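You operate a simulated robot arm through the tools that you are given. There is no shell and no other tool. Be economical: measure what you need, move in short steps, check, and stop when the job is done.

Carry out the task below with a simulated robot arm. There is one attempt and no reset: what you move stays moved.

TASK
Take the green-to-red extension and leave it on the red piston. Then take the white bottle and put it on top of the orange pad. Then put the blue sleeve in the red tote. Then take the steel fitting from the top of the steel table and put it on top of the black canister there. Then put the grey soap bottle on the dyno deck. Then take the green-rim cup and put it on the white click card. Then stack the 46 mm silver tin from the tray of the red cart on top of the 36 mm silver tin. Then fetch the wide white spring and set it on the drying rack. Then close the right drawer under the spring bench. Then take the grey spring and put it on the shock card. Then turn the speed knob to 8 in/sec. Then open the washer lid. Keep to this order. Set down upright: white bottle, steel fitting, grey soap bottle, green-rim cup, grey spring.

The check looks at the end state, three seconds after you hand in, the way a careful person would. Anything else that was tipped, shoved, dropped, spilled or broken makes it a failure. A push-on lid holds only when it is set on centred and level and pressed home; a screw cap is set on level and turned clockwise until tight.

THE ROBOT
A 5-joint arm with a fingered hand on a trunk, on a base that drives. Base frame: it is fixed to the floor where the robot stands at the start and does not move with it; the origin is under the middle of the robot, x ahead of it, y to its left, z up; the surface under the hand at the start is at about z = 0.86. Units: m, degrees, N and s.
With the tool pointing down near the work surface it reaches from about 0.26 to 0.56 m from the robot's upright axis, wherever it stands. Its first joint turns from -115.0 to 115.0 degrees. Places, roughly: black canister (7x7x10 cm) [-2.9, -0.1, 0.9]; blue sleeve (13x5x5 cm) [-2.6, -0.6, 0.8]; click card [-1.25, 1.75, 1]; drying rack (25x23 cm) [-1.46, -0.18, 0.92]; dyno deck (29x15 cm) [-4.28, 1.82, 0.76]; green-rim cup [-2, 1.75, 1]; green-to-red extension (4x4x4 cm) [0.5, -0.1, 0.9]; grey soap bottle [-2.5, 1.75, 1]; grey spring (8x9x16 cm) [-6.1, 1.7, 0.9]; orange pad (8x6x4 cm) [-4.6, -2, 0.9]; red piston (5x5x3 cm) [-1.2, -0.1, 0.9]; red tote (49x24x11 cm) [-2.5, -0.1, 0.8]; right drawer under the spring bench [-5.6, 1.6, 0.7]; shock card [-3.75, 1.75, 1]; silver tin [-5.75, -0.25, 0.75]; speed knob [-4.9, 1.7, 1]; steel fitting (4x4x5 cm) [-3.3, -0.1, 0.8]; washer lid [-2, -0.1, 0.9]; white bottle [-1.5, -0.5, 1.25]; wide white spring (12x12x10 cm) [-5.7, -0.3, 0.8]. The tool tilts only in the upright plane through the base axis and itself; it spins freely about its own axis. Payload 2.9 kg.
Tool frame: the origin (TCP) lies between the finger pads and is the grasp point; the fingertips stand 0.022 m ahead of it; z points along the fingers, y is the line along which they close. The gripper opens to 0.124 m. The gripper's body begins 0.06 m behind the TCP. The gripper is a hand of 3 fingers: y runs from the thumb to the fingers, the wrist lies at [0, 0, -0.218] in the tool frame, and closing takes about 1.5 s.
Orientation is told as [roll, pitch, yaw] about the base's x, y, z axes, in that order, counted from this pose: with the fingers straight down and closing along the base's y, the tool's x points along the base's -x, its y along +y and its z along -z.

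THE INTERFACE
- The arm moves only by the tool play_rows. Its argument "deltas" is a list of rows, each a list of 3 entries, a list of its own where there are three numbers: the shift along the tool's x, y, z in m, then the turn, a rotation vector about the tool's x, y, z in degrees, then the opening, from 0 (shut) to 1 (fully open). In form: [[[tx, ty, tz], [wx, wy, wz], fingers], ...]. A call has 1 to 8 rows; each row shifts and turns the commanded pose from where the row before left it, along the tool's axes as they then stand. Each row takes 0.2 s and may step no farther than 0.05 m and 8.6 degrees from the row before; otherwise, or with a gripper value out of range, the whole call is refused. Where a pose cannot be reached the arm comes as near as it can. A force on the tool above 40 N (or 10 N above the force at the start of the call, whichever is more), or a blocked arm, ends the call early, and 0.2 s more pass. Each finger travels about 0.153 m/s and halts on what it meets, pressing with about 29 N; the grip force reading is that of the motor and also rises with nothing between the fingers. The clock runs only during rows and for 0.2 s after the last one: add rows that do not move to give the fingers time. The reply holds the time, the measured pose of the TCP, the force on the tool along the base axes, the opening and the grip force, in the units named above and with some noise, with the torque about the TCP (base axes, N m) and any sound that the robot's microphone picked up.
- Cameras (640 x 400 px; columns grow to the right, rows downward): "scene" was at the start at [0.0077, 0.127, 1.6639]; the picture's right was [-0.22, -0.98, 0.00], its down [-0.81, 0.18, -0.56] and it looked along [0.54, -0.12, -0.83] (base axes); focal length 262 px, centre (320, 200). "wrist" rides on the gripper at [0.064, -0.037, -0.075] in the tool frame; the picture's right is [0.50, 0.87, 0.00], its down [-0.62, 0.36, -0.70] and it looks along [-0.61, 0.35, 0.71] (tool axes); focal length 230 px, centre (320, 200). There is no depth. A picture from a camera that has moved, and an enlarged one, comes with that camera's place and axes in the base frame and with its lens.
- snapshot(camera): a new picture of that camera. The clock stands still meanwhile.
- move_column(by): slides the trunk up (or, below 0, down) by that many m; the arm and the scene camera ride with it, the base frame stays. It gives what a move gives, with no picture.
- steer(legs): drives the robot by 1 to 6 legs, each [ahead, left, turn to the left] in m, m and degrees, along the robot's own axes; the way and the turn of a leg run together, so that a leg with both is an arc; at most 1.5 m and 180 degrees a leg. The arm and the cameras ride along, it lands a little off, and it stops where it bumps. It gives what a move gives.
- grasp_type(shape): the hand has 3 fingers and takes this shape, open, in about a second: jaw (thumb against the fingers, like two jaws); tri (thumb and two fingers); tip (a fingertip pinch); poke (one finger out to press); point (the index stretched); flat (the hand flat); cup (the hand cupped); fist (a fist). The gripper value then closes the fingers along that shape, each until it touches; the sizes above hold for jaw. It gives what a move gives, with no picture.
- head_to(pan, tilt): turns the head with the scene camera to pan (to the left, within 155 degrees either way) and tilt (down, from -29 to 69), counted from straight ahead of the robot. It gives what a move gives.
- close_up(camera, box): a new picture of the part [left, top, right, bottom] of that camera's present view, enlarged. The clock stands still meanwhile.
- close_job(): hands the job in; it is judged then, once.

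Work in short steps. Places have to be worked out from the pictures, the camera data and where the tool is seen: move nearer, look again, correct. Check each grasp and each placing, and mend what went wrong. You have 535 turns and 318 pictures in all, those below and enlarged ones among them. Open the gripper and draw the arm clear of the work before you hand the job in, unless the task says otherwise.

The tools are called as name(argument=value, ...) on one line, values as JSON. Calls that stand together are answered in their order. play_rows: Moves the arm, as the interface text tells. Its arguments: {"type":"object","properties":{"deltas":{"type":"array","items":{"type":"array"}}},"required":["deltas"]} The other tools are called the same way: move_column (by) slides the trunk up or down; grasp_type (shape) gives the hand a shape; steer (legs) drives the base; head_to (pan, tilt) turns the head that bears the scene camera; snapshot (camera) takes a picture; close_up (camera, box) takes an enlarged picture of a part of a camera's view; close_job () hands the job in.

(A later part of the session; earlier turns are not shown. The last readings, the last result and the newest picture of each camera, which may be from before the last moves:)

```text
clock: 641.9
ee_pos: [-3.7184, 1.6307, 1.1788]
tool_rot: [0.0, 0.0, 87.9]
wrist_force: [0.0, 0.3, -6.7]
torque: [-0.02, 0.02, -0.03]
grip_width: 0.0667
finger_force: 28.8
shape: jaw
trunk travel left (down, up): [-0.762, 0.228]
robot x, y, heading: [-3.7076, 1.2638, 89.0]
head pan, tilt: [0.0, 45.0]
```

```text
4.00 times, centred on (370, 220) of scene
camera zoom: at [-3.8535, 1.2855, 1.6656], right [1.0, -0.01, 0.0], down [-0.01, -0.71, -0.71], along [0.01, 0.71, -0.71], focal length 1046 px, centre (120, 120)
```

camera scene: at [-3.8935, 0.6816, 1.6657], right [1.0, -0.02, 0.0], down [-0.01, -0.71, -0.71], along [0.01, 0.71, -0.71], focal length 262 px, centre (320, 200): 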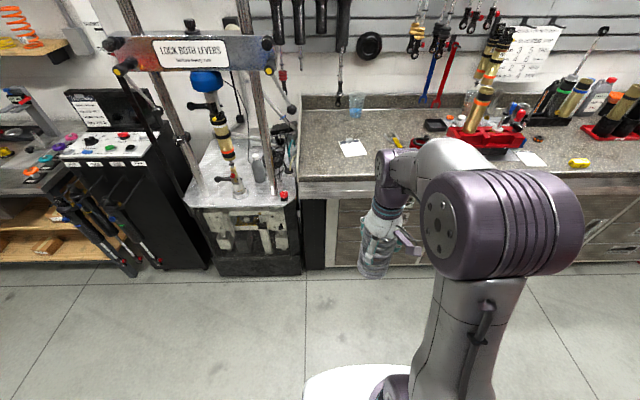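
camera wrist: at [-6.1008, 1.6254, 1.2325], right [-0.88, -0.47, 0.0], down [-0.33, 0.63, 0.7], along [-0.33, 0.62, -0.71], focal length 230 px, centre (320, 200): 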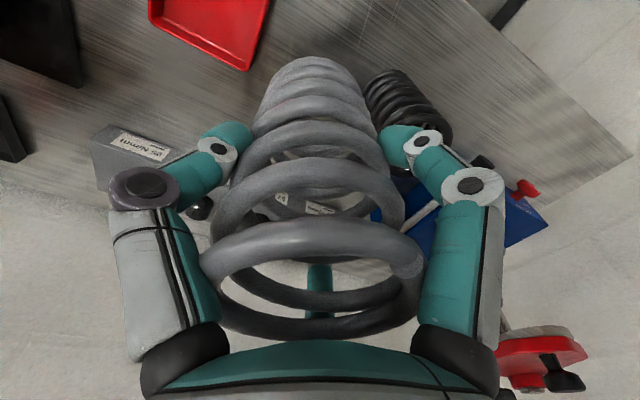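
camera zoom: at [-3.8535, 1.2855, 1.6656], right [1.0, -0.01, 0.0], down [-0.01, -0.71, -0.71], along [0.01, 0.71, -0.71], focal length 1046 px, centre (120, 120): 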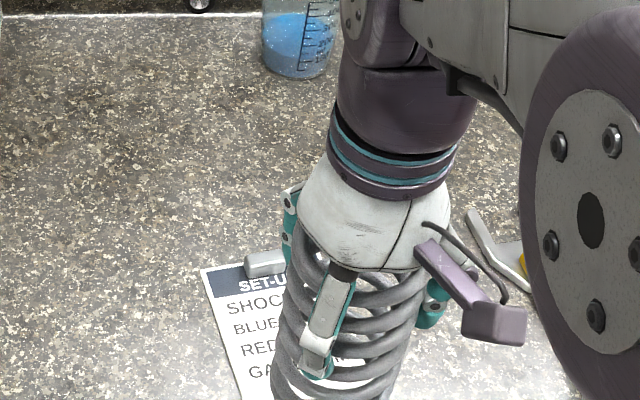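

Shock set-up card centre ≈(-3.702,1.768). Move above it.

play_rows(deltas=[[[-0.045, -0.003, 0], [0, 0, 0], 0.3], [[-0.045, -0.004, 0], [0, 0, 0], 0.3], [[-0.045, -0.003, 0], [0, 0, 0], 0.3], [[0, 0, 0.03], [0, 0, 0], 0.3], [[0, 0, 0.03], [0, 0, 0], 0.3], [[0, 0, 0], [0, 0, 0], 0.3]])

close_up(camera="scene", box=[290, 190, 450, 290])

snapshot(camera="wrist")

```text
clock: 643.3
ee_pos: [-3.7023, 1.7647, 1.1179]
tool_rot: [0.0, 0.0, 87.9]
wrist_force: [0.0, 1.4, -7.2]
torque: [-0.01, 0.01, 0.01]
grip_width: 0.0667
finger_force: 29.0
shape: jaw
trunk travel left (down, up): [-0.762, 0.228]
robot x, y, heading: [-3.7073, 1.2659, 89.1]
head pan, tilt: [0.0, 45.0]
```

```text
4.00 times, centred on (370, 240) of scene
camera zoom: at [-3.8534, 1.2856, 1.6657], right [1.0, -0.01, 0.0], down [-0.01, -0.71, -0.71], along [0.01, 0.71, -0.71], focal length 1046 px, centre (120, 40)
```

zoom: 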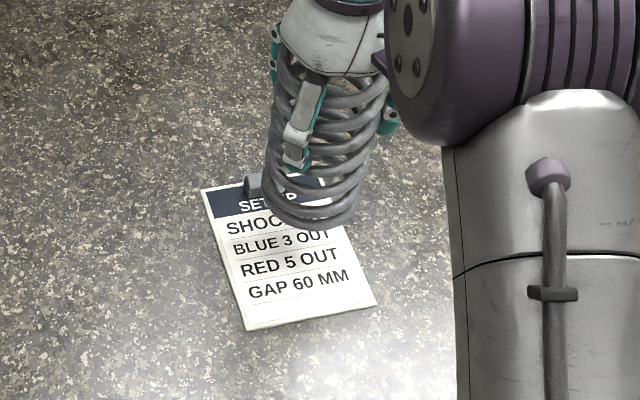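

```text
58 pictures are left
camera wrist: at [-3.6695, 1.6995, 1.1905], right [-0.88, -0.47, 0.0], down [-0.33, 0.63, 0.7], along [-0.33, 0.62, -0.71], focal length 230 px, centre (320, 200)
```

wrist: 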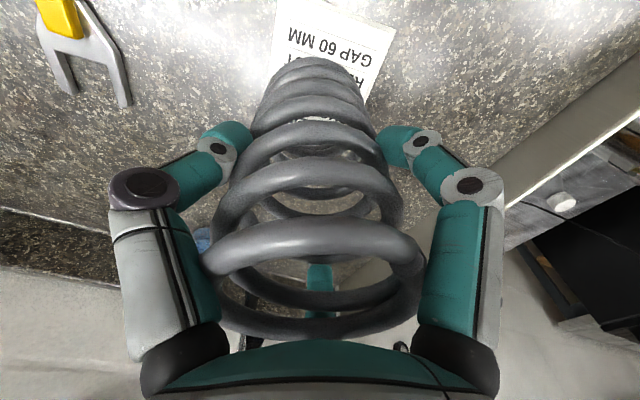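

Card centre ≈(-3.705,1.783). Nudge +y 1 cm and lower to contact.

play_rows(deltas=[[[-0.01, 0.002, 0.03], [0, 0, 0], 0.3], [[0, 0, 0.03], [0, 0, 0], 0.3], [[0, 0, 0.02], [0, 0, 0], 0.3], [[0, 0, 0.006], [0, 0, 0], 0.3], [[0, 0, 0.004], [0, 0, 0], 0.3], [[0, 0, 0.004], [0, 0, 0], 0.3], [[0, 0, 0.004], [0, 0, 0], 0.3], [[0, 0, 0], [0, 0, 0], 0.3]])

close_up(camera="scene", box=[290, 200, 450, 300])

```text
clock: 644.6
ee_pos: [-3.7049, 1.7764, 1.0339]
tool_rot: [0.1, -1.0, 87.8]
wrist_force: [2.0, -1.1, 23.2]
torque: [-0.96, 0.45, 0.08]
grip_width: 0.0664
finger_force: 28.4
shape: jaw
trunk travel left (down, up): [-0.762, 0.228]
robot x, y, heading: [-3.7051, 1.2615, 89.1]
head pan, tilt: [0.0, 45.0]
stopped in row 6: the force on the tool passed its limit at 46 N (the readings are from after the stop); the commanded pose is now the measured one
```

```text
4.00 times, centred on (370, 250) of scene
camera zoom: at [-3.8526, 1.2811, 1.6661], right [1.0, -0.01, 0.0], down [-0.01, -0.71, -0.71], along [0.01, 0.71, -0.71], focal length 1046 px, centre (120, 0)
```

zoom: 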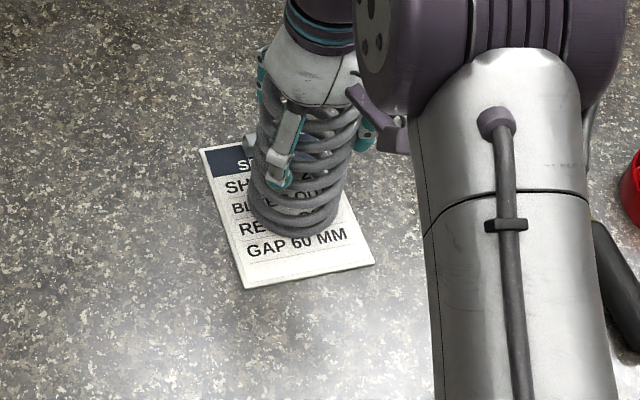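

Contact with the card (front edge first). Ease off and open gradually.

play_rows(deltas=[[[0, 0, -0.002], [0, 1, 0], 0.52], [[0, 0, 0], [0, 0, 0], 0.56], [[0, 0, 0], [0, 0, 0], 0.6], [[0, 0, 0], [0, 0, 0], 0.7], [[0, 0, 0], [0, 0, 0], 0.8], [[0, 0, 0], [0, 0, 0], 0.8]])

close_up(camera="scene", box=[290, 200, 450, 300])

```text
clock: 646.0
ee_pos: [-3.7039, 1.7767, 1.0349]
tool_rot: [0.0, 0.3, 87.9]
wrist_force: [3.8, 0.1, 9.4]
torque: [0.1, 0.01, -0.03]
grip_width: 0.099
finger_force: 0.0
shape: jaw
trunk travel left (down, up): [-0.762, 0.228]
robot x, y, heading: [-3.708, 1.2659, 89.1]
head pan, tilt: [0.0, 45.0]
```

```text
4.00 times, centred on (370, 250) of scene
camera zoom: at [-3.8525, 1.283, 1.6658], right [1.0, -0.01, 0.0], down [-0.01, -0.71, -0.71], along [0.01, 0.71, -0.71], focal length 1046 px, centre (120, 0)
```

zoom: 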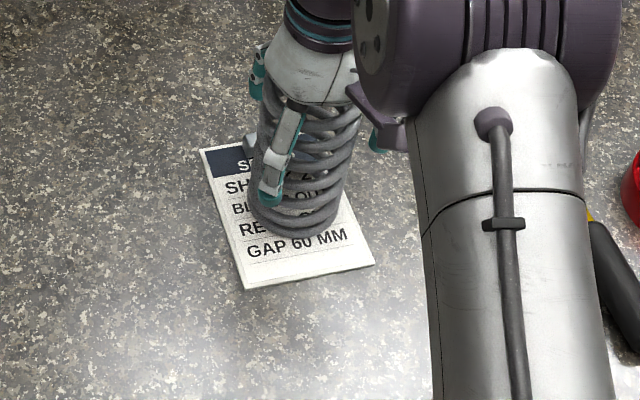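

play_rows(deltas=[[[0, 0, -0.003], [0, 0, 0], 1], [[0, 0, 0], [0, 0, 0], 1], [[0, 0, 0], [0, 0, 0], 1]])

snapshot(camera="wrist")

```text
clock: 646.8
ee_pos: [-3.7035, 1.7774, 1.0371]
tool_rot: [0.0, 0.2, 87.8]
wrist_force: [2.1, -0.1, 0.6]
torque: [0.06, 0.08, 0.0]
grip_width: 0.1239
finger_force: 0.1
shape: jaw
trunk travel left (down, up): [-0.762, 0.228]
robot x, y, heading: [-3.7077, 1.2603, 89.4]
head pan, tilt: [0.0, 45.0]
```

```text
55 pictures are left
camera wrist: at [-3.6701, 1.7116, 1.1104], right [-0.88, -0.47, 0.0], down [-0.33, 0.63, 0.7], along [-0.33, 0.62, -0.72], focal length 230 px, centre (320, 200)
```

wrist: 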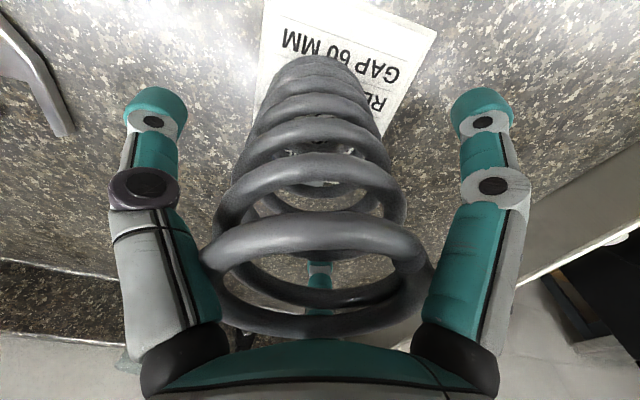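

play_rows(deltas=[[[0.0015, 0.003, 0], [0, 0, 0], 1], [[0, 0, -0.015], [0, 0, 0], 1], [[0, 0, -0.02], [0, 0, 0], 1], [[0, 0, -0.03], [0, 0, 0], 1], [[0, 0, -0.04], [0, 0, 0], 1], [[0, 0, -0.04], [0, 0, 0], 1], [[0.04, 0, 0], [0, 0, 0], 1], [[0.045, 0, 0], [0, 0, 0], 1]])

close_up(camera="scene", box=[290, 190, 450, 290])

```text
clock: 648.6
ee_pos: [-3.7116, 1.6915, 1.1826]
tool_rot: [0.0, 0.1, 87.8]
wrist_force: [-0.4, -0.4, 1.4]
torque: [0.03, -0.01, -0.01]
grip_width: 0.1238
finger_force: 0.0
shape: jaw
trunk travel left (down, up): [-0.762, 0.228]
robot x, y, heading: [-3.7095, 1.2639, 89.2]
head pan, tilt: [0.0, 45.0]
```

```text
4.00 times, centred on (370, 240) of scene
camera zoom: at [-3.8535, 1.2824, 1.6657], right [1.0, -0.01, 0.0], down [-0.01, -0.71, -0.71], along [0.01, 0.71, -0.71], focal length 1046 px, centre (120, 40)
```

zoom: 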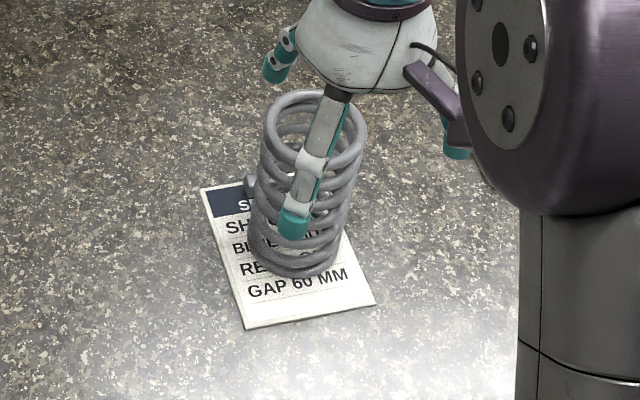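

Spring stands on the card. Next the speed knob: back off, strafe to x≈-4.85.

steer(legs=[[-0.35, 0, 0], [0, 1.17, 0]])

snapshot(camera="scene")

```text
clock: 656.4
ee_pos: [-4.886, 1.3518, 1.1826]
tool_rot: [-0.1, 0.3, 88.3]
wrist_force: [0.0, -0.2, 0.0]
torque: [0.02, -0.02, -0.02]
grip_width: 0.124
finger_force: 0.1
shape: jaw
trunk travel left (down, up): [-0.762, 0.228]
robot x, y, heading: [-4.882, 0.9234, 89.7]
head pan, tilt: [0.0, 45.0]
```

```text
53 pictures are left
camera scene: at [-5.024, 0.9425, 1.6657], right [1.0, 0.0, 0.0], down [0.0, -0.71, -0.71], along [0.0, 0.71, -0.71], focal length 262 px, centre (320, 200)
```

scene: 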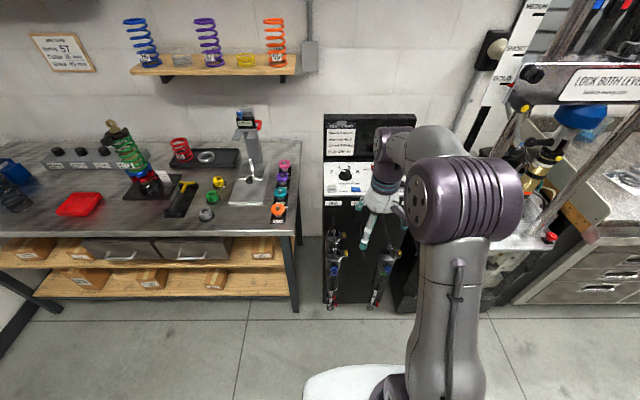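

close_up(camera="scene", box=[318, 110, 398, 210])

```text
4.00 times, centred on (358, 160) of scene
camera zoom: at [-5.024, 0.9425, 1.6657], right [1.0, 0.0, 0.0], down [0.0, -0.71, -0.71], along [0.0, 0.71, -0.71], focal length 1046 px, centre (168, 360)
```

zoom: 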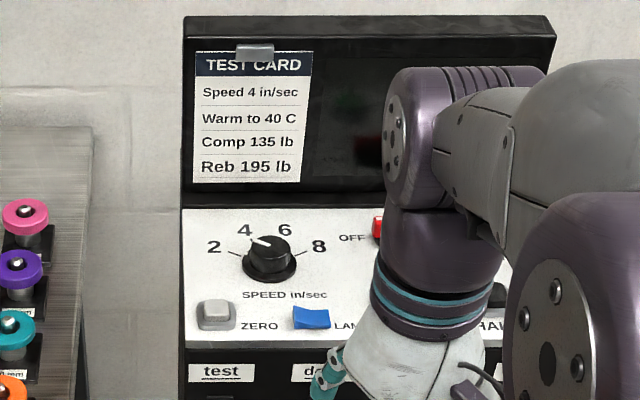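

Knob points at 4 now; marks 2-4-6-8 sweep clockwise, so I need ≈100° clockwise. Move closer for accurate position and panel tilt.

play_rows(deltas=[[[0.04, 0, -0.03], [0, 0, 0], 0.6], [[0.03, -0.02, -0.03], [0, 0, 0], 0.4]])

steer(legs=[[0.16, 0.1, 0]])

head_to(pan=0, tilt=50)

close_up(camera="scene", box=[310, 170, 406, 230])

snapshot(camera="wrist")

```text
clock: 657.0
ee_pos: [-4.8666, 1.2803, 1.2421]
tool_rot: [0.0, 0.2, 88.5]
wrist_force: [0.1, -0.2, 0.3]
torque: [0.0, 0.01, 0.01]
grip_width: 0.0498
finger_force: 0.0
shape: jaw
trunk travel left (down, up): [-0.762, 0.228]
robot x, y, heading: [-4.8759, 0.9219, 89.9]
head pan, tilt: [0.0, 45.0]
```

```text
clock: 658.5
ee_pos: [-4.9669, 1.4424, 1.2411]
tool_rot: [0.0, 0.3, 88.4]
wrist_force: [0.5, 0.0, 0.6]
torque: [0.02, 0.01, 0.0]
grip_width: 0.0497
finger_force: 0.0
shape: jaw
trunk travel left (down, up): [-0.762, 0.228]
robot x, y, heading: [-4.9779, 1.0817, 89.4]
head pan, tilt: [0.0, 45.0]
```

```text
clock: 659.2
ee_pos: [-4.9669, 1.4421, 1.2407]
tool_rot: [0.0, 0.3, 88.4]
wrist_force: [-0.1, 0.3, -0.1]
torque: [0.01, 0.03, 0.03]
grip_width: 0.0499
finger_force: 0.1
shape: jaw
trunk travel left (down, up): [-0.762, 0.228]
robot x, y, heading: [-4.9754, 1.0808, 89.9]
head pan, tilt: [0.0, 50.0]
```

```text
6.67 times, centred on (358, 200) of scene
camera zoom: at [-5.123, 1.0987, 1.6588], right [1.0, 0.0, 0.0], down [0.0, -0.77, -0.64], along [0.0, 0.64, -0.77], focal length 1744 px, centre (67, 200)
```

zoom: 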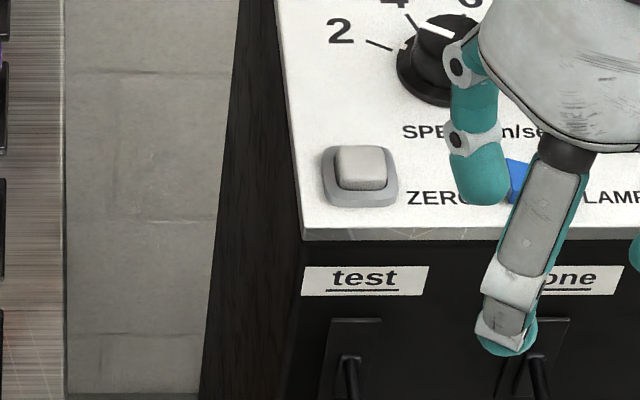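

```text
50 pictures are left
camera wrist: at [-4.9328, 1.3765, 1.3153], right [-0.88, -0.48, 0.0], down [-0.34, 0.63, 0.7], along [-0.33, 0.61, -0.72], focal length 230 px, centre (320, 200)
```

wrist: 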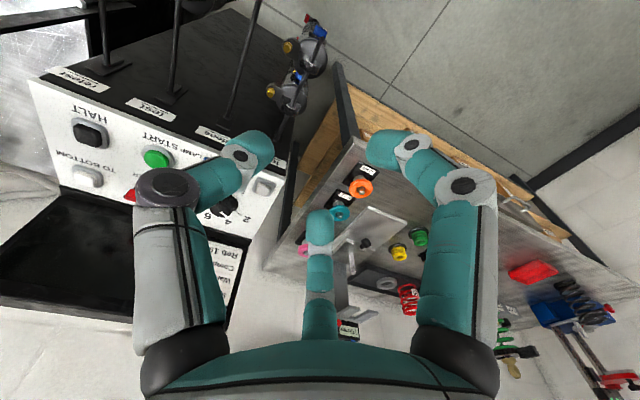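

Knob base ≈(-4.925,1.746,0.996), panel about horizontal. Move the hand aside to read the pointer angle precisely.

play_rows(deltas=[[[0, -0.045, 0], [0, 0, 0], 0.4], [[0, -0.045, 0], [0, 0, 0], 0.4], [[0, -0.045, 0], [0, 0, 0], 0.4], [[0, -0.045, 0], [0, 0, 0], 0.4]])

close_up(camera="scene", box=[350, 160, 400, 200])

```text
clock: 660.2
ee_pos: [-4.784, 1.4368, 1.2415]
tool_rot: [0.3, 0.2, 88.6]
wrist_force: [-0.1, -0.1, -0.6]
torque: [0.01, 0.02, -0.01]
grip_width: 0.0499
finger_force: 0.0
shape: jaw
trunk travel left (down, up): [-0.762, 0.228]
robot x, y, heading: [-4.9734, 1.0813, 89.9]
head pan, tilt: [0.0, 50.0]
```

```text
10.00 times, centred on (375, 180) of scene
camera zoom: at [-5.1204, 1.0987, 1.659], right [1.0, 0.0, 0.0], down [0.0, -0.77, -0.64], along [0.0, 0.64, -0.77], focal length 2616 px, centre (-230, 400)
```

zoom: 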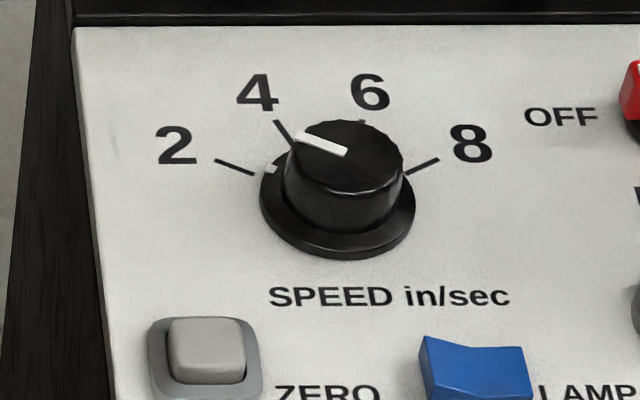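

The pointer is at 2 (≈150°); 8 is at ≈30°: 120° clockwise. Move the base closer, spin the hand to yaw 150°, and go above the knob.

steer(legs=[[0.115, -0.045, 0]])

play_rows(deltas=[[[-0.02, 0.04, 0], [0, 0, 0], 0.5], [[-0.02, 0.04, 0], [0, 0, 0], 0.5], [[-0.03, 0.038, 0], [0, 0, 0], 0.5], [[-0.03, 0.035, 0], [0, 0, 0], 0.5], [[-0.045, 0.02, 0], [0, 0, 0], 0.5], [[-0.045, 0.006, 0], [0, 0, 0], 0.5]])

play_rows(deltas=[[[0, 0, 0], [0, 0, -8.5], 0.5], [[0, 0, 0], [0, 0, -8.5], 0.5], [[0, 0, 0], [0, 0, -8.5], 0.5], [[0, 0, 0], [0, 0, -8.5], 0.5], [[0, 0, 0], [0, 0, -8.5], 0.5], [[0, 0, 0], [0, 0, -8.5], 0.5], [[0, 0, 0], [0, 0, -8.5], 0.5], [[0, 0, 0], [0, 0, -3], 0.5]])

snapshot(camera="wrist")

```text
clock: 661.5
ee_pos: [-4.7419, 1.5531, 1.2428]
tool_rot: [0.1, 0.2, 88.4]
wrist_force: [0.4, -0.7, -1.0]
torque: [0.02, -0.02, -0.01]
grip_width: 0.0497
finger_force: 0.1
shape: jaw
trunk travel left (down, up): [-0.762, 0.228]
robot x, y, heading: [-4.9296, 1.1995, 89.9]
head pan, tilt: [0.0, 50.0]
```

```text
clock: 662.9
ee_pos: [-4.9179, 1.7283, 1.2328]
tool_rot: [0.0, 0.5, 88.5]
wrist_force: [-0.4, -0.7, 0.0]
torque: [0.01, 0.01, 0.02]
grip_width: 0.0614
finger_force: 0.0
shape: jaw
out of reach, approached as far as the arm can: row 6
trunk travel left (down, up): [-0.762, 0.228]
robot x, y, heading: [-4.9258, 1.2003, 89.9]
head pan, tilt: [0.0, 50.0]
```

```text
clock: 664.6
ee_pos: [-4.9165, 1.7273, 1.2331]
tool_rot: [0.2, 0.2, 151.2]
wrist_force: [0.2, -0.4, 0.3]
torque: [-0.04, -0.02, 0.02]
grip_width: 0.0619
finger_force: 0.1
shape: jaw
trunk travel left (down, up): [-0.762, 0.228]
robot x, y, heading: [-4.9309, 1.1982, 89.9]
head pan, tilt: [0.0, 50.0]
```

```text
48 pictures are left
camera wrist: at [-4.8433, 1.7285, 1.3069], right [0.02, -1.0, 0.0], down [-0.71, -0.01, 0.7], along [-0.7, -0.02, -0.71], focal length 230 px, centre (320, 200)
```

wrist: 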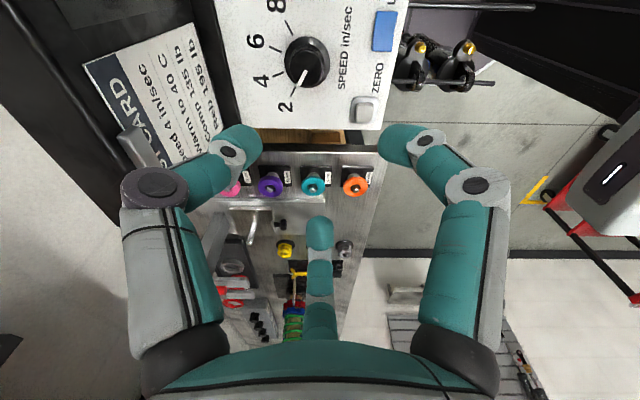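

play_rows(deltas=[[[0, 0, 0.05], [0, 0, 0], 0.5], [[0, 0, 0.05], [0, 0, 0], 0.5], [[-0.0084, -0.0099, 0.03], [0, 0, 0], 0.5], [[0, 0, 0.02], [0, 0, 0], 0.5], [[0, 0, 0], [0, 0, 0], 0.5]])

snapshot(camera="wrist")

```text
clock: 665.9
ee_pos: [-4.9198, 1.7396, 1.0821]
tool_rot: [0.2, 0.1, 151.1]
wrist_force: [-0.4, -0.8, 0.3]
torque: [-0.01, -0.04, 0.02]
grip_width: 0.0618
finger_force: 0.0
shape: jaw
trunk travel left (down, up): [-0.762, 0.228]
robot x, y, heading: [-4.9274, 1.2014, 90.0]
head pan, tilt: [0.0, 50.0]
```

```text
47 pictures are left
camera wrist: at [-4.8464, 1.7406, 1.1564], right [0.02, -1.0, 0.0], down [-0.71, -0.01, 0.7], along [-0.7, -0.02, -0.71], focal length 230 px, centre (320, 200)
```

wrist: 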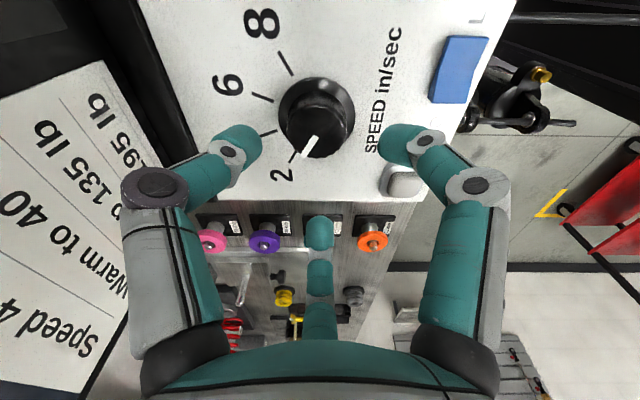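

Centred on the knob. Descend to z≈1.03 and close on the cap.

play_rows(deltas=[[[0, 0, 0.03], [0, 0, 0], 0.5], [[0, 0, 0.015], [0, 0, 0], 0.5], [[0, 0, 0.008], [0, 0, 0], 0.5], [[0, 0, 0], [0, 0, 0], 0.5]])

play_rows(deltas=[[[0, 0, 0], [0, 0, 0], 0.4], [[0, 0, 0], [0, 0, 0], 0.3], [[0, 0, 0], [0, 0, 0], 0.2], [[0, 0, 0], [0, 0, 0], 0.15], [[0, 0, 0], [0, 0, 0], 0.15]])

snapshot(camera="wrist")

```text
clock: 666.9
ee_pos: [-4.9199, 1.7405, 1.0305]
tool_rot: [0.1, 0.1, 151.1]
wrist_force: [-1.4, 0.0, -0.9]
torque: [0.02, -0.02, -0.02]
grip_width: 0.0616
finger_force: 0.0
shape: jaw
trunk travel left (down, up): [-0.762, 0.228]
robot x, y, heading: [-4.9342, 1.1985, 89.7]
head pan, tilt: [0.0, 50.0]
```

```text
clock: 668.0
ee_pos: [-4.9203, 1.7392, 1.0309]
tool_rot: [0.2, 0.1, 151.0]
wrist_force: [0.3, -0.8, -0.6]
torque: [0.0, -0.02, 0.01]
grip_width: 0.0332
finger_force: 29.2
shape: jaw
trunk travel left (down, up): [-0.762, 0.228]
robot x, y, heading: [-4.9311, 1.1974, 89.8]
head pan, tilt: [0.0, 50.0]
```

```text
46 pictures are left
camera wrist: at [-4.8465, 1.7406, 1.1037], right [0.02, -1.0, 0.0], down [-0.71, -0.01, 0.7], along [-0.7, -0.02, -0.71], focal length 230 px, centre (320, 200)
```

wrist: 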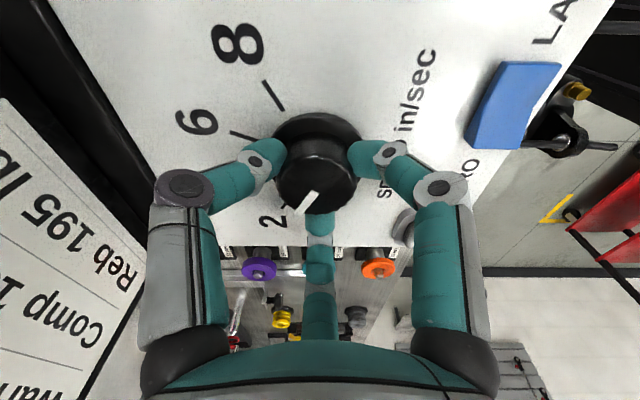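

Good grip. Rotate clockwise 60°, check, then continue.

play_rows(deltas=[[[0, 0, 0], [0, 0, 8.5], 0.15], [[0, 0, 0], [0, 0, 8.5], 0.15], [[0, 0, 0], [0, 0, 8.5], 0.15], [[0, 0, 0], [0, 0, 8.5], 0.15], [[0, 0, 0], [0, 0, 8.5], 0.15], [[0, 0, 0], [0, 0, 8.5], 0.15], [[0, 0, 0], [0, 0, 8.5], 0.15], [[0, 0, 0], [0, 0, 0], 0.15]])

snapshot(camera="wrist")

```text
clock: 669.9
ee_pos: [-4.9204, 1.7414, 1.0306]
tool_rot: [0.1, 0.2, 91.5]
wrist_force: [-3.0, 7.6, 4.5]
torque: [0.14, 0.02, 0.05]
grip_width: 0.0334
finger_force: 29.1
shape: jaw
trunk travel left (down, up): [-0.762, 0.228]
robot x, y, heading: [-4.9284, 1.1961, 89.7]
head pan, tilt: [0.0, 50.0]
```

```text
45 pictures are left
camera wrist: at [-4.8829, 1.6774, 1.1037], right [-0.85, -0.52, 0.0], down [-0.37, 0.61, 0.7], along [-0.37, 0.6, -0.72], focal length 230 px, centre (320, 200)
```

wrist: 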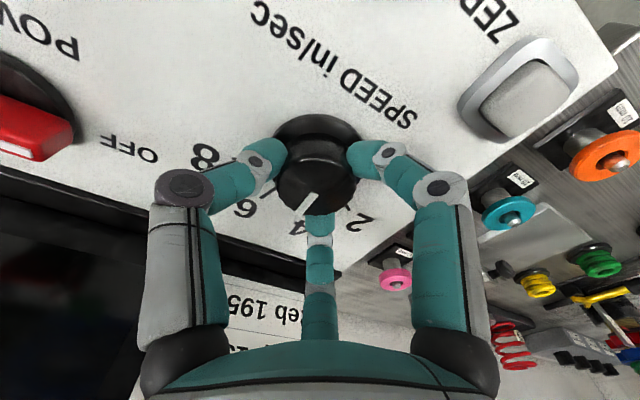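

At value ≈5 as expected. Continue 60° more.

play_rows(deltas=[[[0, 0, 0], [0, 0, 8.5], 0.15], [[0, 0, 0], [0, 0, 8.5], 0.15], [[0, 0, 0], [0, 0, 8.5], 0.15], [[0, 0, 0], [0, 0, 8.5], 0.15], [[0, 0, 0], [0, 0, 8.5], 0.15], [[0, 0, 0], [0, 0, 8.5], 0.15], [[0, 0, 0], [0, 0, 8.5], 0.15], [[0, 0, 0], [0, 0, 0], 0.15]])

snapshot(camera="wrist")

```text
clock: 671.6
ee_pos: [-4.9202, 1.7421, 1.0302]
tool_rot: [-0.2, 0.1, 32.0]
wrist_force: [-0.9, 16.0, 10.0]
torque: [0.29, 0.01, 0.02]
grip_width: 0.0332
finger_force: 28.8
shape: jaw
trunk travel left (down, up): [-0.762, 0.228]
robot x, y, heading: [-4.9333, 1.1955, 89.7]
head pan, tilt: [0.0, 50.0]
```

```text
44 pictures are left
camera wrist: at [-4.9555, 1.6766, 1.1035], right [-0.88, 0.47, 0.0], down [0.33, 0.63, 0.7], along [0.33, 0.62, -0.72], focal length 230 px, centre (320, 200)
```

wrist: 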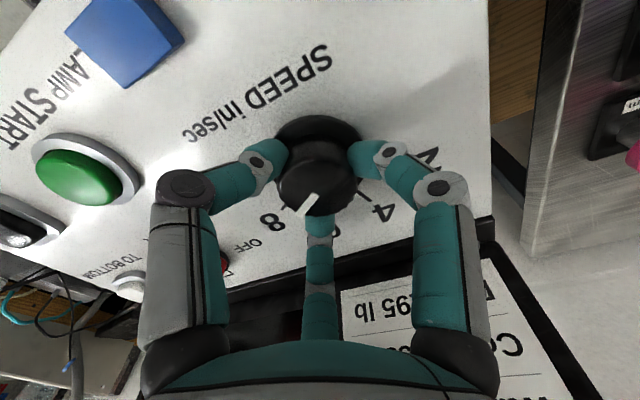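

The "8" label now sits exactly where "2" was relative to the pointer. Release and rise, then verify.

play_rows(deltas=[[[0, 0, 0], [0, 0, 0], 0.35], [[0, 0, 0], [0, 0, 0], 0.5], [[0, 0, 0], [0, 0, 0], 0.5], [[0, 0, -0.03], [0, 0, 0], 0.5], [[0, 0, -0.04], [0, 0, 0], 0.5], [[0, 0, -0.05], [0, 0, 0], 0.5], [[0, 0, -0.04], [0, 0, 0], 0.5]])

steer(legs=[[-0.25, -0.15, 0]])

head_to(pan=15, tilt=45)

snapshot(camera="scene")

```text
clock: 673.2
ee_pos: [-4.9201, 1.7397, 1.1908]
tool_rot: [-0.2, 0.1, 32.1]
wrist_force: [0.1, -0.3, -0.3]
torque: [-0.02, -0.03, -0.03]
grip_width: 0.0618
finger_force: 0.2
shape: jaw
trunk travel left (down, up): [-0.762, 0.228]
robot x, y, heading: [-4.9285, 1.202, 89.8]
head pan, tilt: [0.0, 50.0]
```

```text
clock: 675.3
ee_pos: [-4.7706, 1.4877, 1.1906]
tool_rot: [-0.2, 0.1, 32.0]
wrist_force: [-0.4, -1.1, -0.2]
torque: [0.02, 0.01, -0.01]
grip_width: 0.0617
finger_force: 0.0
shape: jaw
trunk travel left (down, up): [-0.762, 0.228]
robot x, y, heading: [-4.7794, 0.9475, 89.8]
head pan, tilt: [0.0, 50.0]
```

```text
clock: 676.0
ee_pos: [-4.7697, 1.4886, 1.1895]
tool_rot: [-0.2, 0.1, 32.1]
wrist_force: [0.7, -0.2, -0.2]
torque: [0.01, 0.02, 0.01]
grip_width: 0.0616
finger_force: 0.1
shape: jaw
trunk travel left (down, up): [-0.762, 0.228]
robot x, y, heading: [-4.7813, 0.9488, 89.8]
head pan, tilt: [15.0, 45.0]
```

```text
43 pictures are left
camera scene: at [-4.9489, 0.9632, 1.6657], right [0.97, 0.26, 0.0], down [0.18, -0.68, -0.71], along [-0.18, 0.68, -0.71], focal length 262 px, centre (320, 200)
```

scene: 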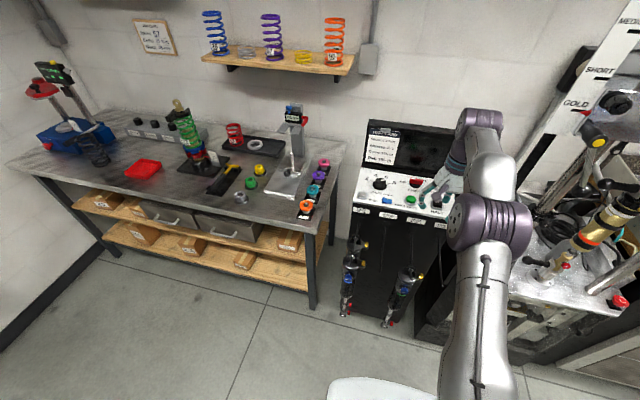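

close_up(camera="scene", box=[353, 165, 403, 205])

```text
10.00 times, centred on (378, 185) of scene
camera zoom: at [-4.9489, 0.9632, 1.6657], right [0.97, 0.26, 0.0], down [0.18, -0.68, -0.71], along [-0.18, 0.68, -0.71], focal length 2616 px, centre (-260, 350)
```

zoom: 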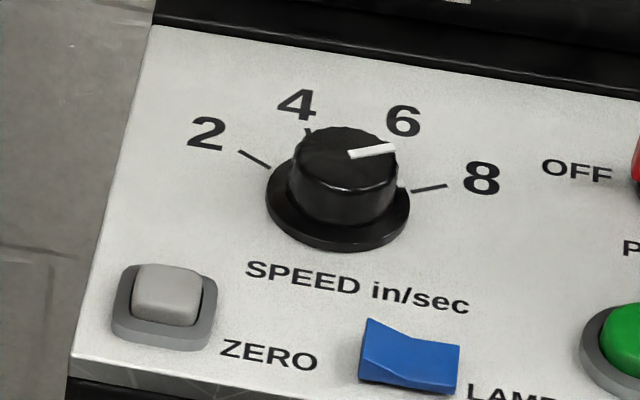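

Knob reads 8. Last: the washer lid. Drive there facing -y.

play_rows(deltas=[[[0.03, -0.035, 0], [0, 0, 0], 0.5], [[0.03, -0.035, 0], [0, 0, 0], 0.5], [[0.03, -0.035, 0], [0, 0, 0], 0.5]])

steer(legs=[[-0.3, 0, 0], [0, 0, 180], [0, 1.5, 0], [0, 1.2, 0]])

head_to(pan=0, tilt=45)

snapshot(camera="scene")

```text
clock: 676.8
ee_pos: [-4.791, 1.3475, 1.1926]
tool_rot: [0.0, 0.0, 32.0]
wrist_force: [0.7, -0.3, 1.2]
torque: [0.01, -0.01, 0.04]
grip_width: 0.0614
finger_force: 0.0
shape: jaw
trunk travel left (down, up): [-0.762, 0.228]
robot x, y, heading: [-4.7833, 0.9489, 89.9]
head pan, tilt: [15.0, 45.0]
```

```text
clock: 699.0
ee_pos: [-2.0564, 0.3547, 1.191]
tool_rot: [-0.1, 0.0, -145.5]
wrist_force: [0.6, -0.3, -0.3]
torque: [-0.03, 0.02, -0.01]
grip_width: 0.0614
finger_force: 0.0
shape: jaw
trunk travel left (down, up): [-0.762, 0.228]
robot x, y, heading: [-2.0819, 0.7595, -87.4]
head pan, tilt: [15.0, 45.0]
```

```text
clock: 699.8
ee_pos: [-2.0563, 0.3551, 1.1907]
tool_rot: [-0.2, 0.1, -145.6]
wrist_force: [1.0, 0.3, 0.3]
torque: [-0.03, -0.01, 0.02]
grip_width: 0.0615
finger_force: 0.2
shape: jaw
trunk travel left (down, up): [-0.762, 0.228]
robot x, y, heading: [-2.0825, 0.7572, -87.4]
head pan, tilt: [0.0, 45.0]
```

```text
41 pictures are left
camera scene: at [-1.9396, 0.7405, 1.6657], right [-1.0, -0.04, 0.0], down [-0.03, 0.71, -0.71], along [0.03, -0.71, -0.71], focal length 262 px, centre (320, 200)
```

scene: 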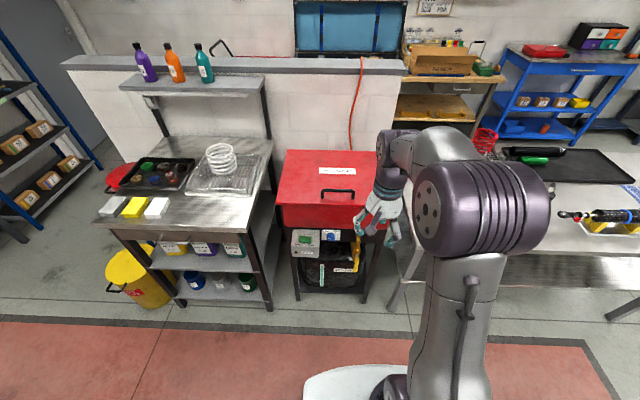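

close_up(camera="scene", box=[260, 140, 400, 250])

```text
3.64 times, centred on (330, 195) of scene
camera zoom: at [-1.9396, 0.7405, 1.6657], right [-1.0, -0.04, 0.0], down [-0.03, 0.71, -0.71], along [0.03, -0.71, -0.71], focal length 951 px, centre (284, 218)
```

zoom: 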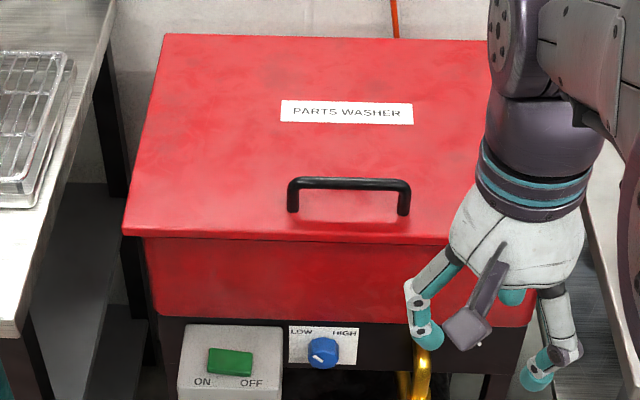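

Lid: hinge at y≈-0.35, front edge y≈0.03, z≈0.92, with an overhanging lip. I'll lift it from under the lip with closed fingers held horizontal and push it over. First align, tilt the tool horizontal and look at the lip from lower down.

steer(legs=[[0, 0.11, -2.6]])

play_rows(deltas=[[[0, 0, 0], [0, 0, -8], 0], [[0, 0, 0], [0, 0, -8], 0], [[0, 0, 0], [0, 0, -8], 0], [[0, 0, 0], [0, 0, -8], 0], [[0, 0, 0], [0, 0, -8], 0], [[0, 0, 0], [0, 0, -8], 0], [[0, 0, 0], [0, 0, -7], 0]])

```text
clock: 701.0
ee_pos: [-1.9634, 0.3558, 1.192]
tool_rot: [-0.2, 0.1, -148.2]
wrist_force: [-0.3, -0.3, 0.6]
torque: [0.02, 0.04, 0.0]
grip_width: 0.0618
finger_force: 0.1
shape: jaw
trunk travel left (down, up): [-0.762, 0.228]
robot x, y, heading: [-1.9717, 0.7588, -89.9]
head pan, tilt: [0.0, 45.0]
```

```text
clock: 702.6
ee_pos: [-1.9648, 0.3561, 1.1911]
tool_rot: [0.1, 0.2, -92.9]
wrist_force: [0.1, -0.6, 0.1]
torque: [0.0, 0.02, 0.01]
grip_width: 0.0
finger_force: 28.8
shape: jaw
trunk travel left (down, up): [-0.762, 0.228]
robot x, y, heading: [-1.9719, 0.7619, -90.4]
head pan, tilt: [0.0, 45.0]
```

play_rows(deltas=[[[0, 0, 0], [0, 0, -3.9], 0], [[0, 0, 0.01], [0, -8.5, 0], 0], [[0, 0, 0.01], [0, -8.5, 0], 0], [[0, 0, 0.01], [0, -8.5, 0], 0], [[0, 0, 0.01], [0, -8.5, 0], 0], [[0, 0, 0.01], [0, -8.5, 0], 0], [[0, 0, 0.01], [0, -8.5, 0], 0], [[0, 0, 0.01], [0, -8.5, 0], 0]])

play_rows(deltas=[[[0, 0, 0.01], [0, -8.5, 0], 0], [[0, 0, 0.01], [0, -8.5, 0], 0], [[0, 0, 0.01], [0, -8.5, 0], 0], [[0, 0, 0], [0, -5, 0], 0], [[0, 0, 0], [0, 0, 0], 0]])

move_column(by=-0.28)

head_to(pan=0, tilt=35)

close_up(camera="scene", box=[240, 130, 440, 290])

```text
clock: 704.4
ee_pos: [-1.9676, 0.2913, 1.1375]
tool_rot: [0.1, -59.1, -89.2]
wrist_force: [-0.4, -0.5, -0.3]
torque: [0.02, 0.01, -0.04]
grip_width: 0.0002
finger_force: 29.0
shape: jaw
out of reach, approached as far as the arm can: row 7, 8
trunk travel left (down, up): [-0.762, 0.228]
robot x, y, heading: [-1.9722, 0.7542, -90.5]
head pan, tilt: [0.0, 45.0]
```

```text
clock: 705.6
ee_pos: [-1.9675, 0.2582, 1.1281]
tool_rot: [-2.8, -89.8, -86.4]
wrist_force: [-0.8, -0.8, -0.1]
torque: [-0.03, 0.04, 0.01]
grip_width: 0.0
finger_force: 28.7
shape: jaw
out of reach, approached as far as the arm can: row 1
trunk travel left (down, up): [-0.762, 0.228]
robot x, y, heading: [-1.9702, 0.7597, -90.3]
head pan, tilt: [0.0, 45.0]
```

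```text
clock: 708.4
ee_pos: [-1.966, 0.2578, 0.8471]
tool_rot: [-1.3, -89.8, -87.7]
wrist_force: [0.7, -0.5, 0.8]
torque: [-0.03, 0.02, -0.01]
grip_width: 0.0
finger_force: 29.0
shape: jaw
trunk travel left (down, up): [-0.482, 0.508]
robot x, y, heading: [-1.9728, 0.7613, -90.1]
head pan, tilt: [0.0, 45.0]
```

```text
clock: 709.1
ee_pos: [-1.9664, 0.258, 0.8481]
tool_rot: [-1.7, -89.9, -87.6]
wrist_force: [-0.7, 0.4, 0.2]
torque: [0.02, 0.0, 0.01]
grip_width: 0.0001
finger_force: 29.3
shape: jaw
trunk travel left (down, up): [-0.482, 0.508]
robot x, y, heading: [-1.9756, 0.7583, -90.1]
head pan, tilt: [0.0, 35.0]
```

```text
2.50 times, centred on (340, 210) of scene
camera zoom: at [-1.8302, 0.7292, 1.4005], right [-1.0, 0.0, 0.0], down [0.0, 0.57, -0.82], along [0.0, -0.82, -0.57], focal length 654 px, centre (270, 175)
```

zoom: 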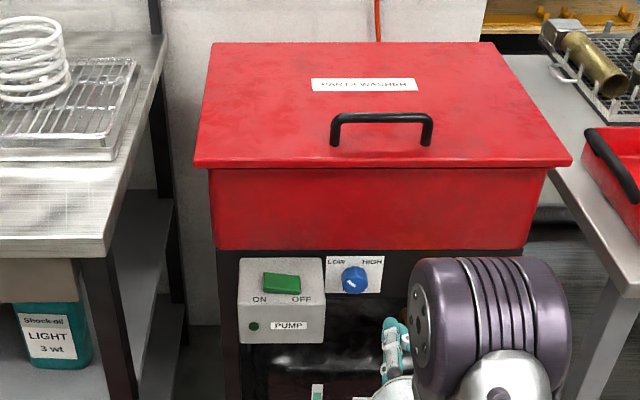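

Lip top edge is at y≈0.054, z≈0.946 (thickness ~1 cm), hinge ≈(y -0.33, z 0.94), lid x from -1.737 to -2.205. Drive in so the fingertips approach below the lip, then raise to z≈0.905.

steer(legs=[[0.165, 0, 0]])

move_column(by=0.05)

snapshot(camera="wrist")

snapshot(camera="scene")

```text
clock: 710.6
ee_pos: [-1.9679, 0.0916, 0.8466]
tool_rot: [-1.3, -89.7, -87.7]
wrist_force: [-0.3, -0.1, 0.5]
torque: [-0.02, 0.01, -0.03]
grip_width: 0.0001
finger_force: 28.8
shape: jaw
trunk travel left (down, up): [-0.482, 0.508]
robot x, y, heading: [-1.979, 0.5948, -90.1]
head pan, tilt: [0.0, 35.0]
```

```text
clock: 711.5
ee_pos: [-1.9663, 0.0921, 0.897]
tool_rot: [-2.4, -89.7, -86.7]
wrist_force: [-0.1, 0.0, 0.1]
torque: [0.01, 0.0, -0.04]
grip_width: 0.0
finger_force: 29.3
shape: jaw
trunk travel left (down, up): [-0.532, 0.458]
robot x, y, heading: [-1.9724, 0.5932, -90.1]
head pan, tilt: [0.0, 35.0]
```

```text
38 pictures are left
camera wrist: at [-2.0055, 0.1658, 0.8314], right [0.87, 0.02, -0.5], down [0.35, 0.7, 0.62], along [0.36, -0.71, 0.6], focal length 230 px, centre (320, 200)
```

wrist: 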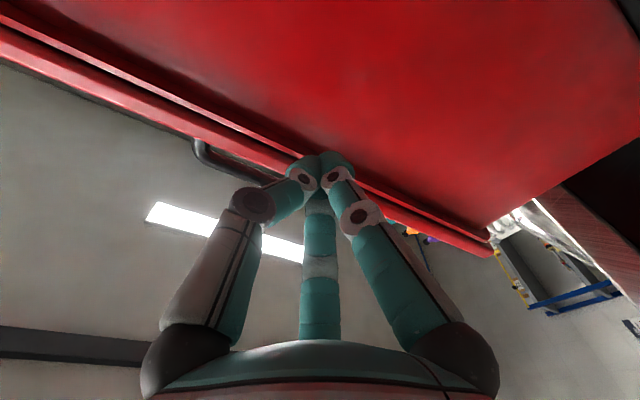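

```text
37 pictures are left
camera scene: at [-1.8306, 0.5636, 1.4505], right [-1.0, 0.0, 0.0], down [0.0, 0.57, -0.82], along [0.0, -0.82, -0.57], focal length 262 px, centre (320, 200)
```

scene: 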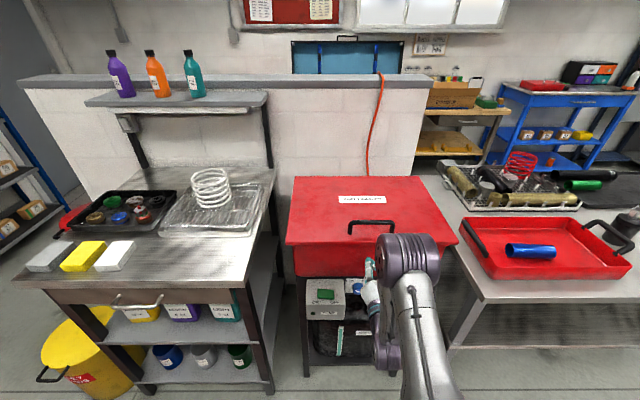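

Go slightly lower, advance the tips under the lip (tip y≈0.037), then raise until contact.

move_column(by=-0.012)

play_rows(deltas=[[[0, 0, 0.02], [0, 0, 0], 0], [[0, 0, 0.012], [0, 0, 0], 0], [[0, 0, 0], [0, 0, 0], 0]])

snapshot(camera="wrist")

```text
clock: 712.1
ee_pos: [-1.9671, 0.0914, 0.885]
tool_rot: [-0.8, -89.8, -88.4]
wrist_force: [-0.1, 0.2, 0.1]
torque: [0.01, 0.01, -0.01]
grip_width: 0.0
finger_force: 28.6
shape: jaw
trunk travel left (down, up): [-0.52, 0.47]
robot x, y, heading: [-1.9748, 0.5937, -90.1]
head pan, tilt: [0.0, 35.0]
```

```text
clock: 712.9
ee_pos: [-1.9677, 0.0601, 0.8852]
tool_rot: [-1.8, -89.7, -87.4]
wrist_force: [-0.3, -0.4, -0.5]
torque: [0.0, 0.04, 0.0]
grip_width: 0.0
finger_force: 29.2
shape: jaw
trunk travel left (down, up): [-0.52, 0.47]
robot x, y, heading: [-1.9744, 0.5975, -90.2]
head pan, tilt: [0.0, 35.0]
```

```text
36 pictures are left
camera wrist: at [-2.0051, 0.1339, 0.8189], right [0.87, 0.02, -0.5], down [0.35, 0.7, 0.62], along [0.36, -0.71, 0.6], focal length 230 px, centre (320, 200)
```

wrist: 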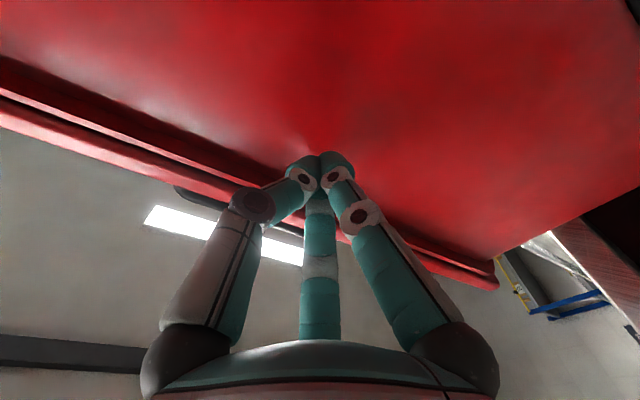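

Tips are under the lip. Raise the column stepwise, watching the force.

move_column(by=0.02)

move_column(by=0.015)

move_column(by=0.015)

```text
clock: 713.6
ee_pos: [-1.966, 0.059, 0.9044]
tool_rot: [-2.4, -89.8, -86.6]
wrist_force: [0.0, 0.1, 0.2]
torque: [-0.03, 0.02, 0.02]
grip_width: 0.0
finger_force: 29.1
shape: jaw
trunk travel left (down, up): [-0.54, 0.45]
robot x, y, heading: [-1.9728, 0.5916, -90.2]
head pan, tilt: [0.0, 35.0]
```

```text
clock: 714.2
ee_pos: [-1.9661, 0.0605, 0.9204]
tool_rot: [-1.6, -89.8, -87.6]
wrist_force: [0.4, 0.9, -3.0]
torque: [0.04, -0.01, 0.02]
grip_width: 0.0
finger_force: 29.1
shape: jaw
trunk travel left (down, up): [-0.555, 0.435]
robot x, y, heading: [-1.9749, 0.5935, -90.0]
head pan, tilt: [0.0, 35.0]
```

```text
clock: 714.8
ee_pos: [-1.967, 0.0609, 0.9349]
tool_rot: [-1.3, -89.9, -87.8]
wrist_force: [-0.4, 1.2, -2.6]
torque: [0.06, 0.0, 0.02]
grip_width: 0.0
finger_force: 28.5
shape: jaw
trunk travel left (down, up): [-0.57, 0.42]
robot x, y, heading: [-1.9709, 0.5939, -90.1]
head pan, tilt: [0.0, 35.0]
```

The lid is light (≈3 N) and lifting. Raise a bit more and take a look.

move_column(by=0.03)

close_up(camera="scene", box=[270, 160, 470, 285])

```text
clock: 715.6
ee_pos: [-1.9662, 0.0596, 0.965]
tool_rot: [-1.5, -89.9, -87.7]
wrist_force: [0.1, 0.4, -1.4]
torque: [0.04, -0.03, -0.01]
grip_width: 0.0001
finger_force: 29.2
shape: jaw
trunk travel left (down, up): [-0.6, 0.39]
robot x, y, heading: [-1.976, 0.5937, -90.1]
head pan, tilt: [0.0, 35.0]
```

```text
3.20 times, centred on (370, 222) of scene
camera zoom: at [-1.8307, 0.5637, 1.5186], right [-1.0, 0.0, 0.0], down [0.0, 0.57, -0.82], along [0.0, -0.82, -0.57], focal length 837 px, centre (160, 128)
```

zoom: 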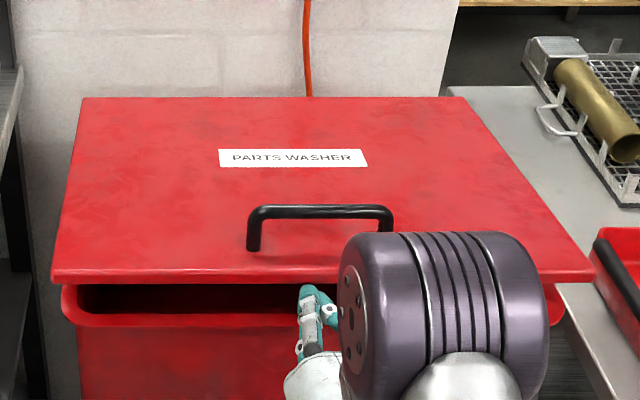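

The gap is open; now push the fingers in under the lid and alternate raising/advancing.

play_rows(deltas=[[[0, 0, 0.03], [0, 0, 0], 0], [[0, 0, 0.03], [0, 0, 0], 0], [[0, 0, 0.02], [0, 0, 0], 0], [[0, 0, 0], [0, 0, 0], 0]])

move_column(by=0.09)

play_rows(deltas=[[[0, 0, 0.03], [0, 0, 0], 0], [[0, 0, 0.02], [0, 0, 0], 0], [[0, 0, 0], [0, 0, 0], 0]])

close_up(camera="scene", box=[270, 140, 470, 285])

```text
clock: 716.6
ee_pos: [-1.9643, -0.0202, 0.9647]
tool_rot: [-1.7, -89.8, -87.4]
wrist_force: [-0.5, -0.1, -2.1]
torque: [-0.15, -0.01, -0.02]
grip_width: 0.0001
finger_force: 29.0
shape: jaw
trunk travel left (down, up): [-0.6, 0.39]
robot x, y, heading: [-1.9741, 0.5937, -89.9]
head pan, tilt: [0.0, 35.0]
```

```text
clock: 717.8
ee_pos: [-1.9648, -0.019, 1.054]
tool_rot: [-0.9, -89.8, -88.2]
wrist_force: [-0.8, 1.2, -2.3]
torque: [0.04, 0.0, -0.01]
grip_width: 0.0001
finger_force: 29.0
shape: jaw
trunk travel left (down, up): [-0.69, 0.3]
robot x, y, heading: [-1.9764, 0.5945, -90.2]
head pan, tilt: [0.0, 35.0]
```

```text
clock: 718.6
ee_pos: [-1.9642, -0.069, 1.0542]
tool_rot: [-0.9, -89.8, -88.1]
wrist_force: [-0.1, 2.0, -2.9]
torque: [0.04, 0.01, 0.06]
grip_width: 0.0001
finger_force: 28.9
shape: jaw
trunk travel left (down, up): [-0.69, 0.3]
robot x, y, heading: [-1.9762, 0.5962, -90.2]
head pan, tilt: [0.0, 35.0]
```

```text
2.76 times, centred on (370, 212) of scene
camera zoom: at [-1.8307, 0.5639, 1.6085], right [-1.0, 0.0, 0.0], down [0.0, 0.57, -0.82], along [0.0, -0.82, -0.57], focal length 722 px, centre (182, 166)
```

zoom: 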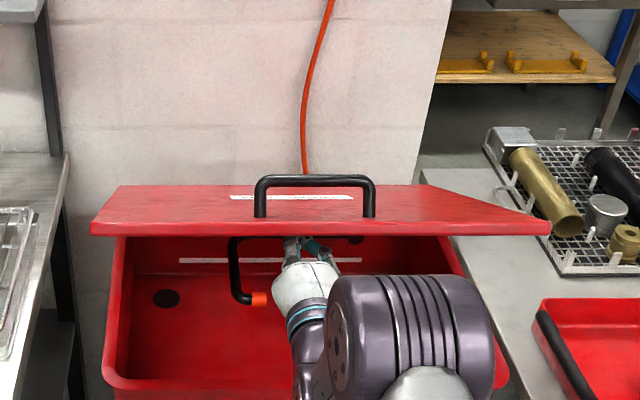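

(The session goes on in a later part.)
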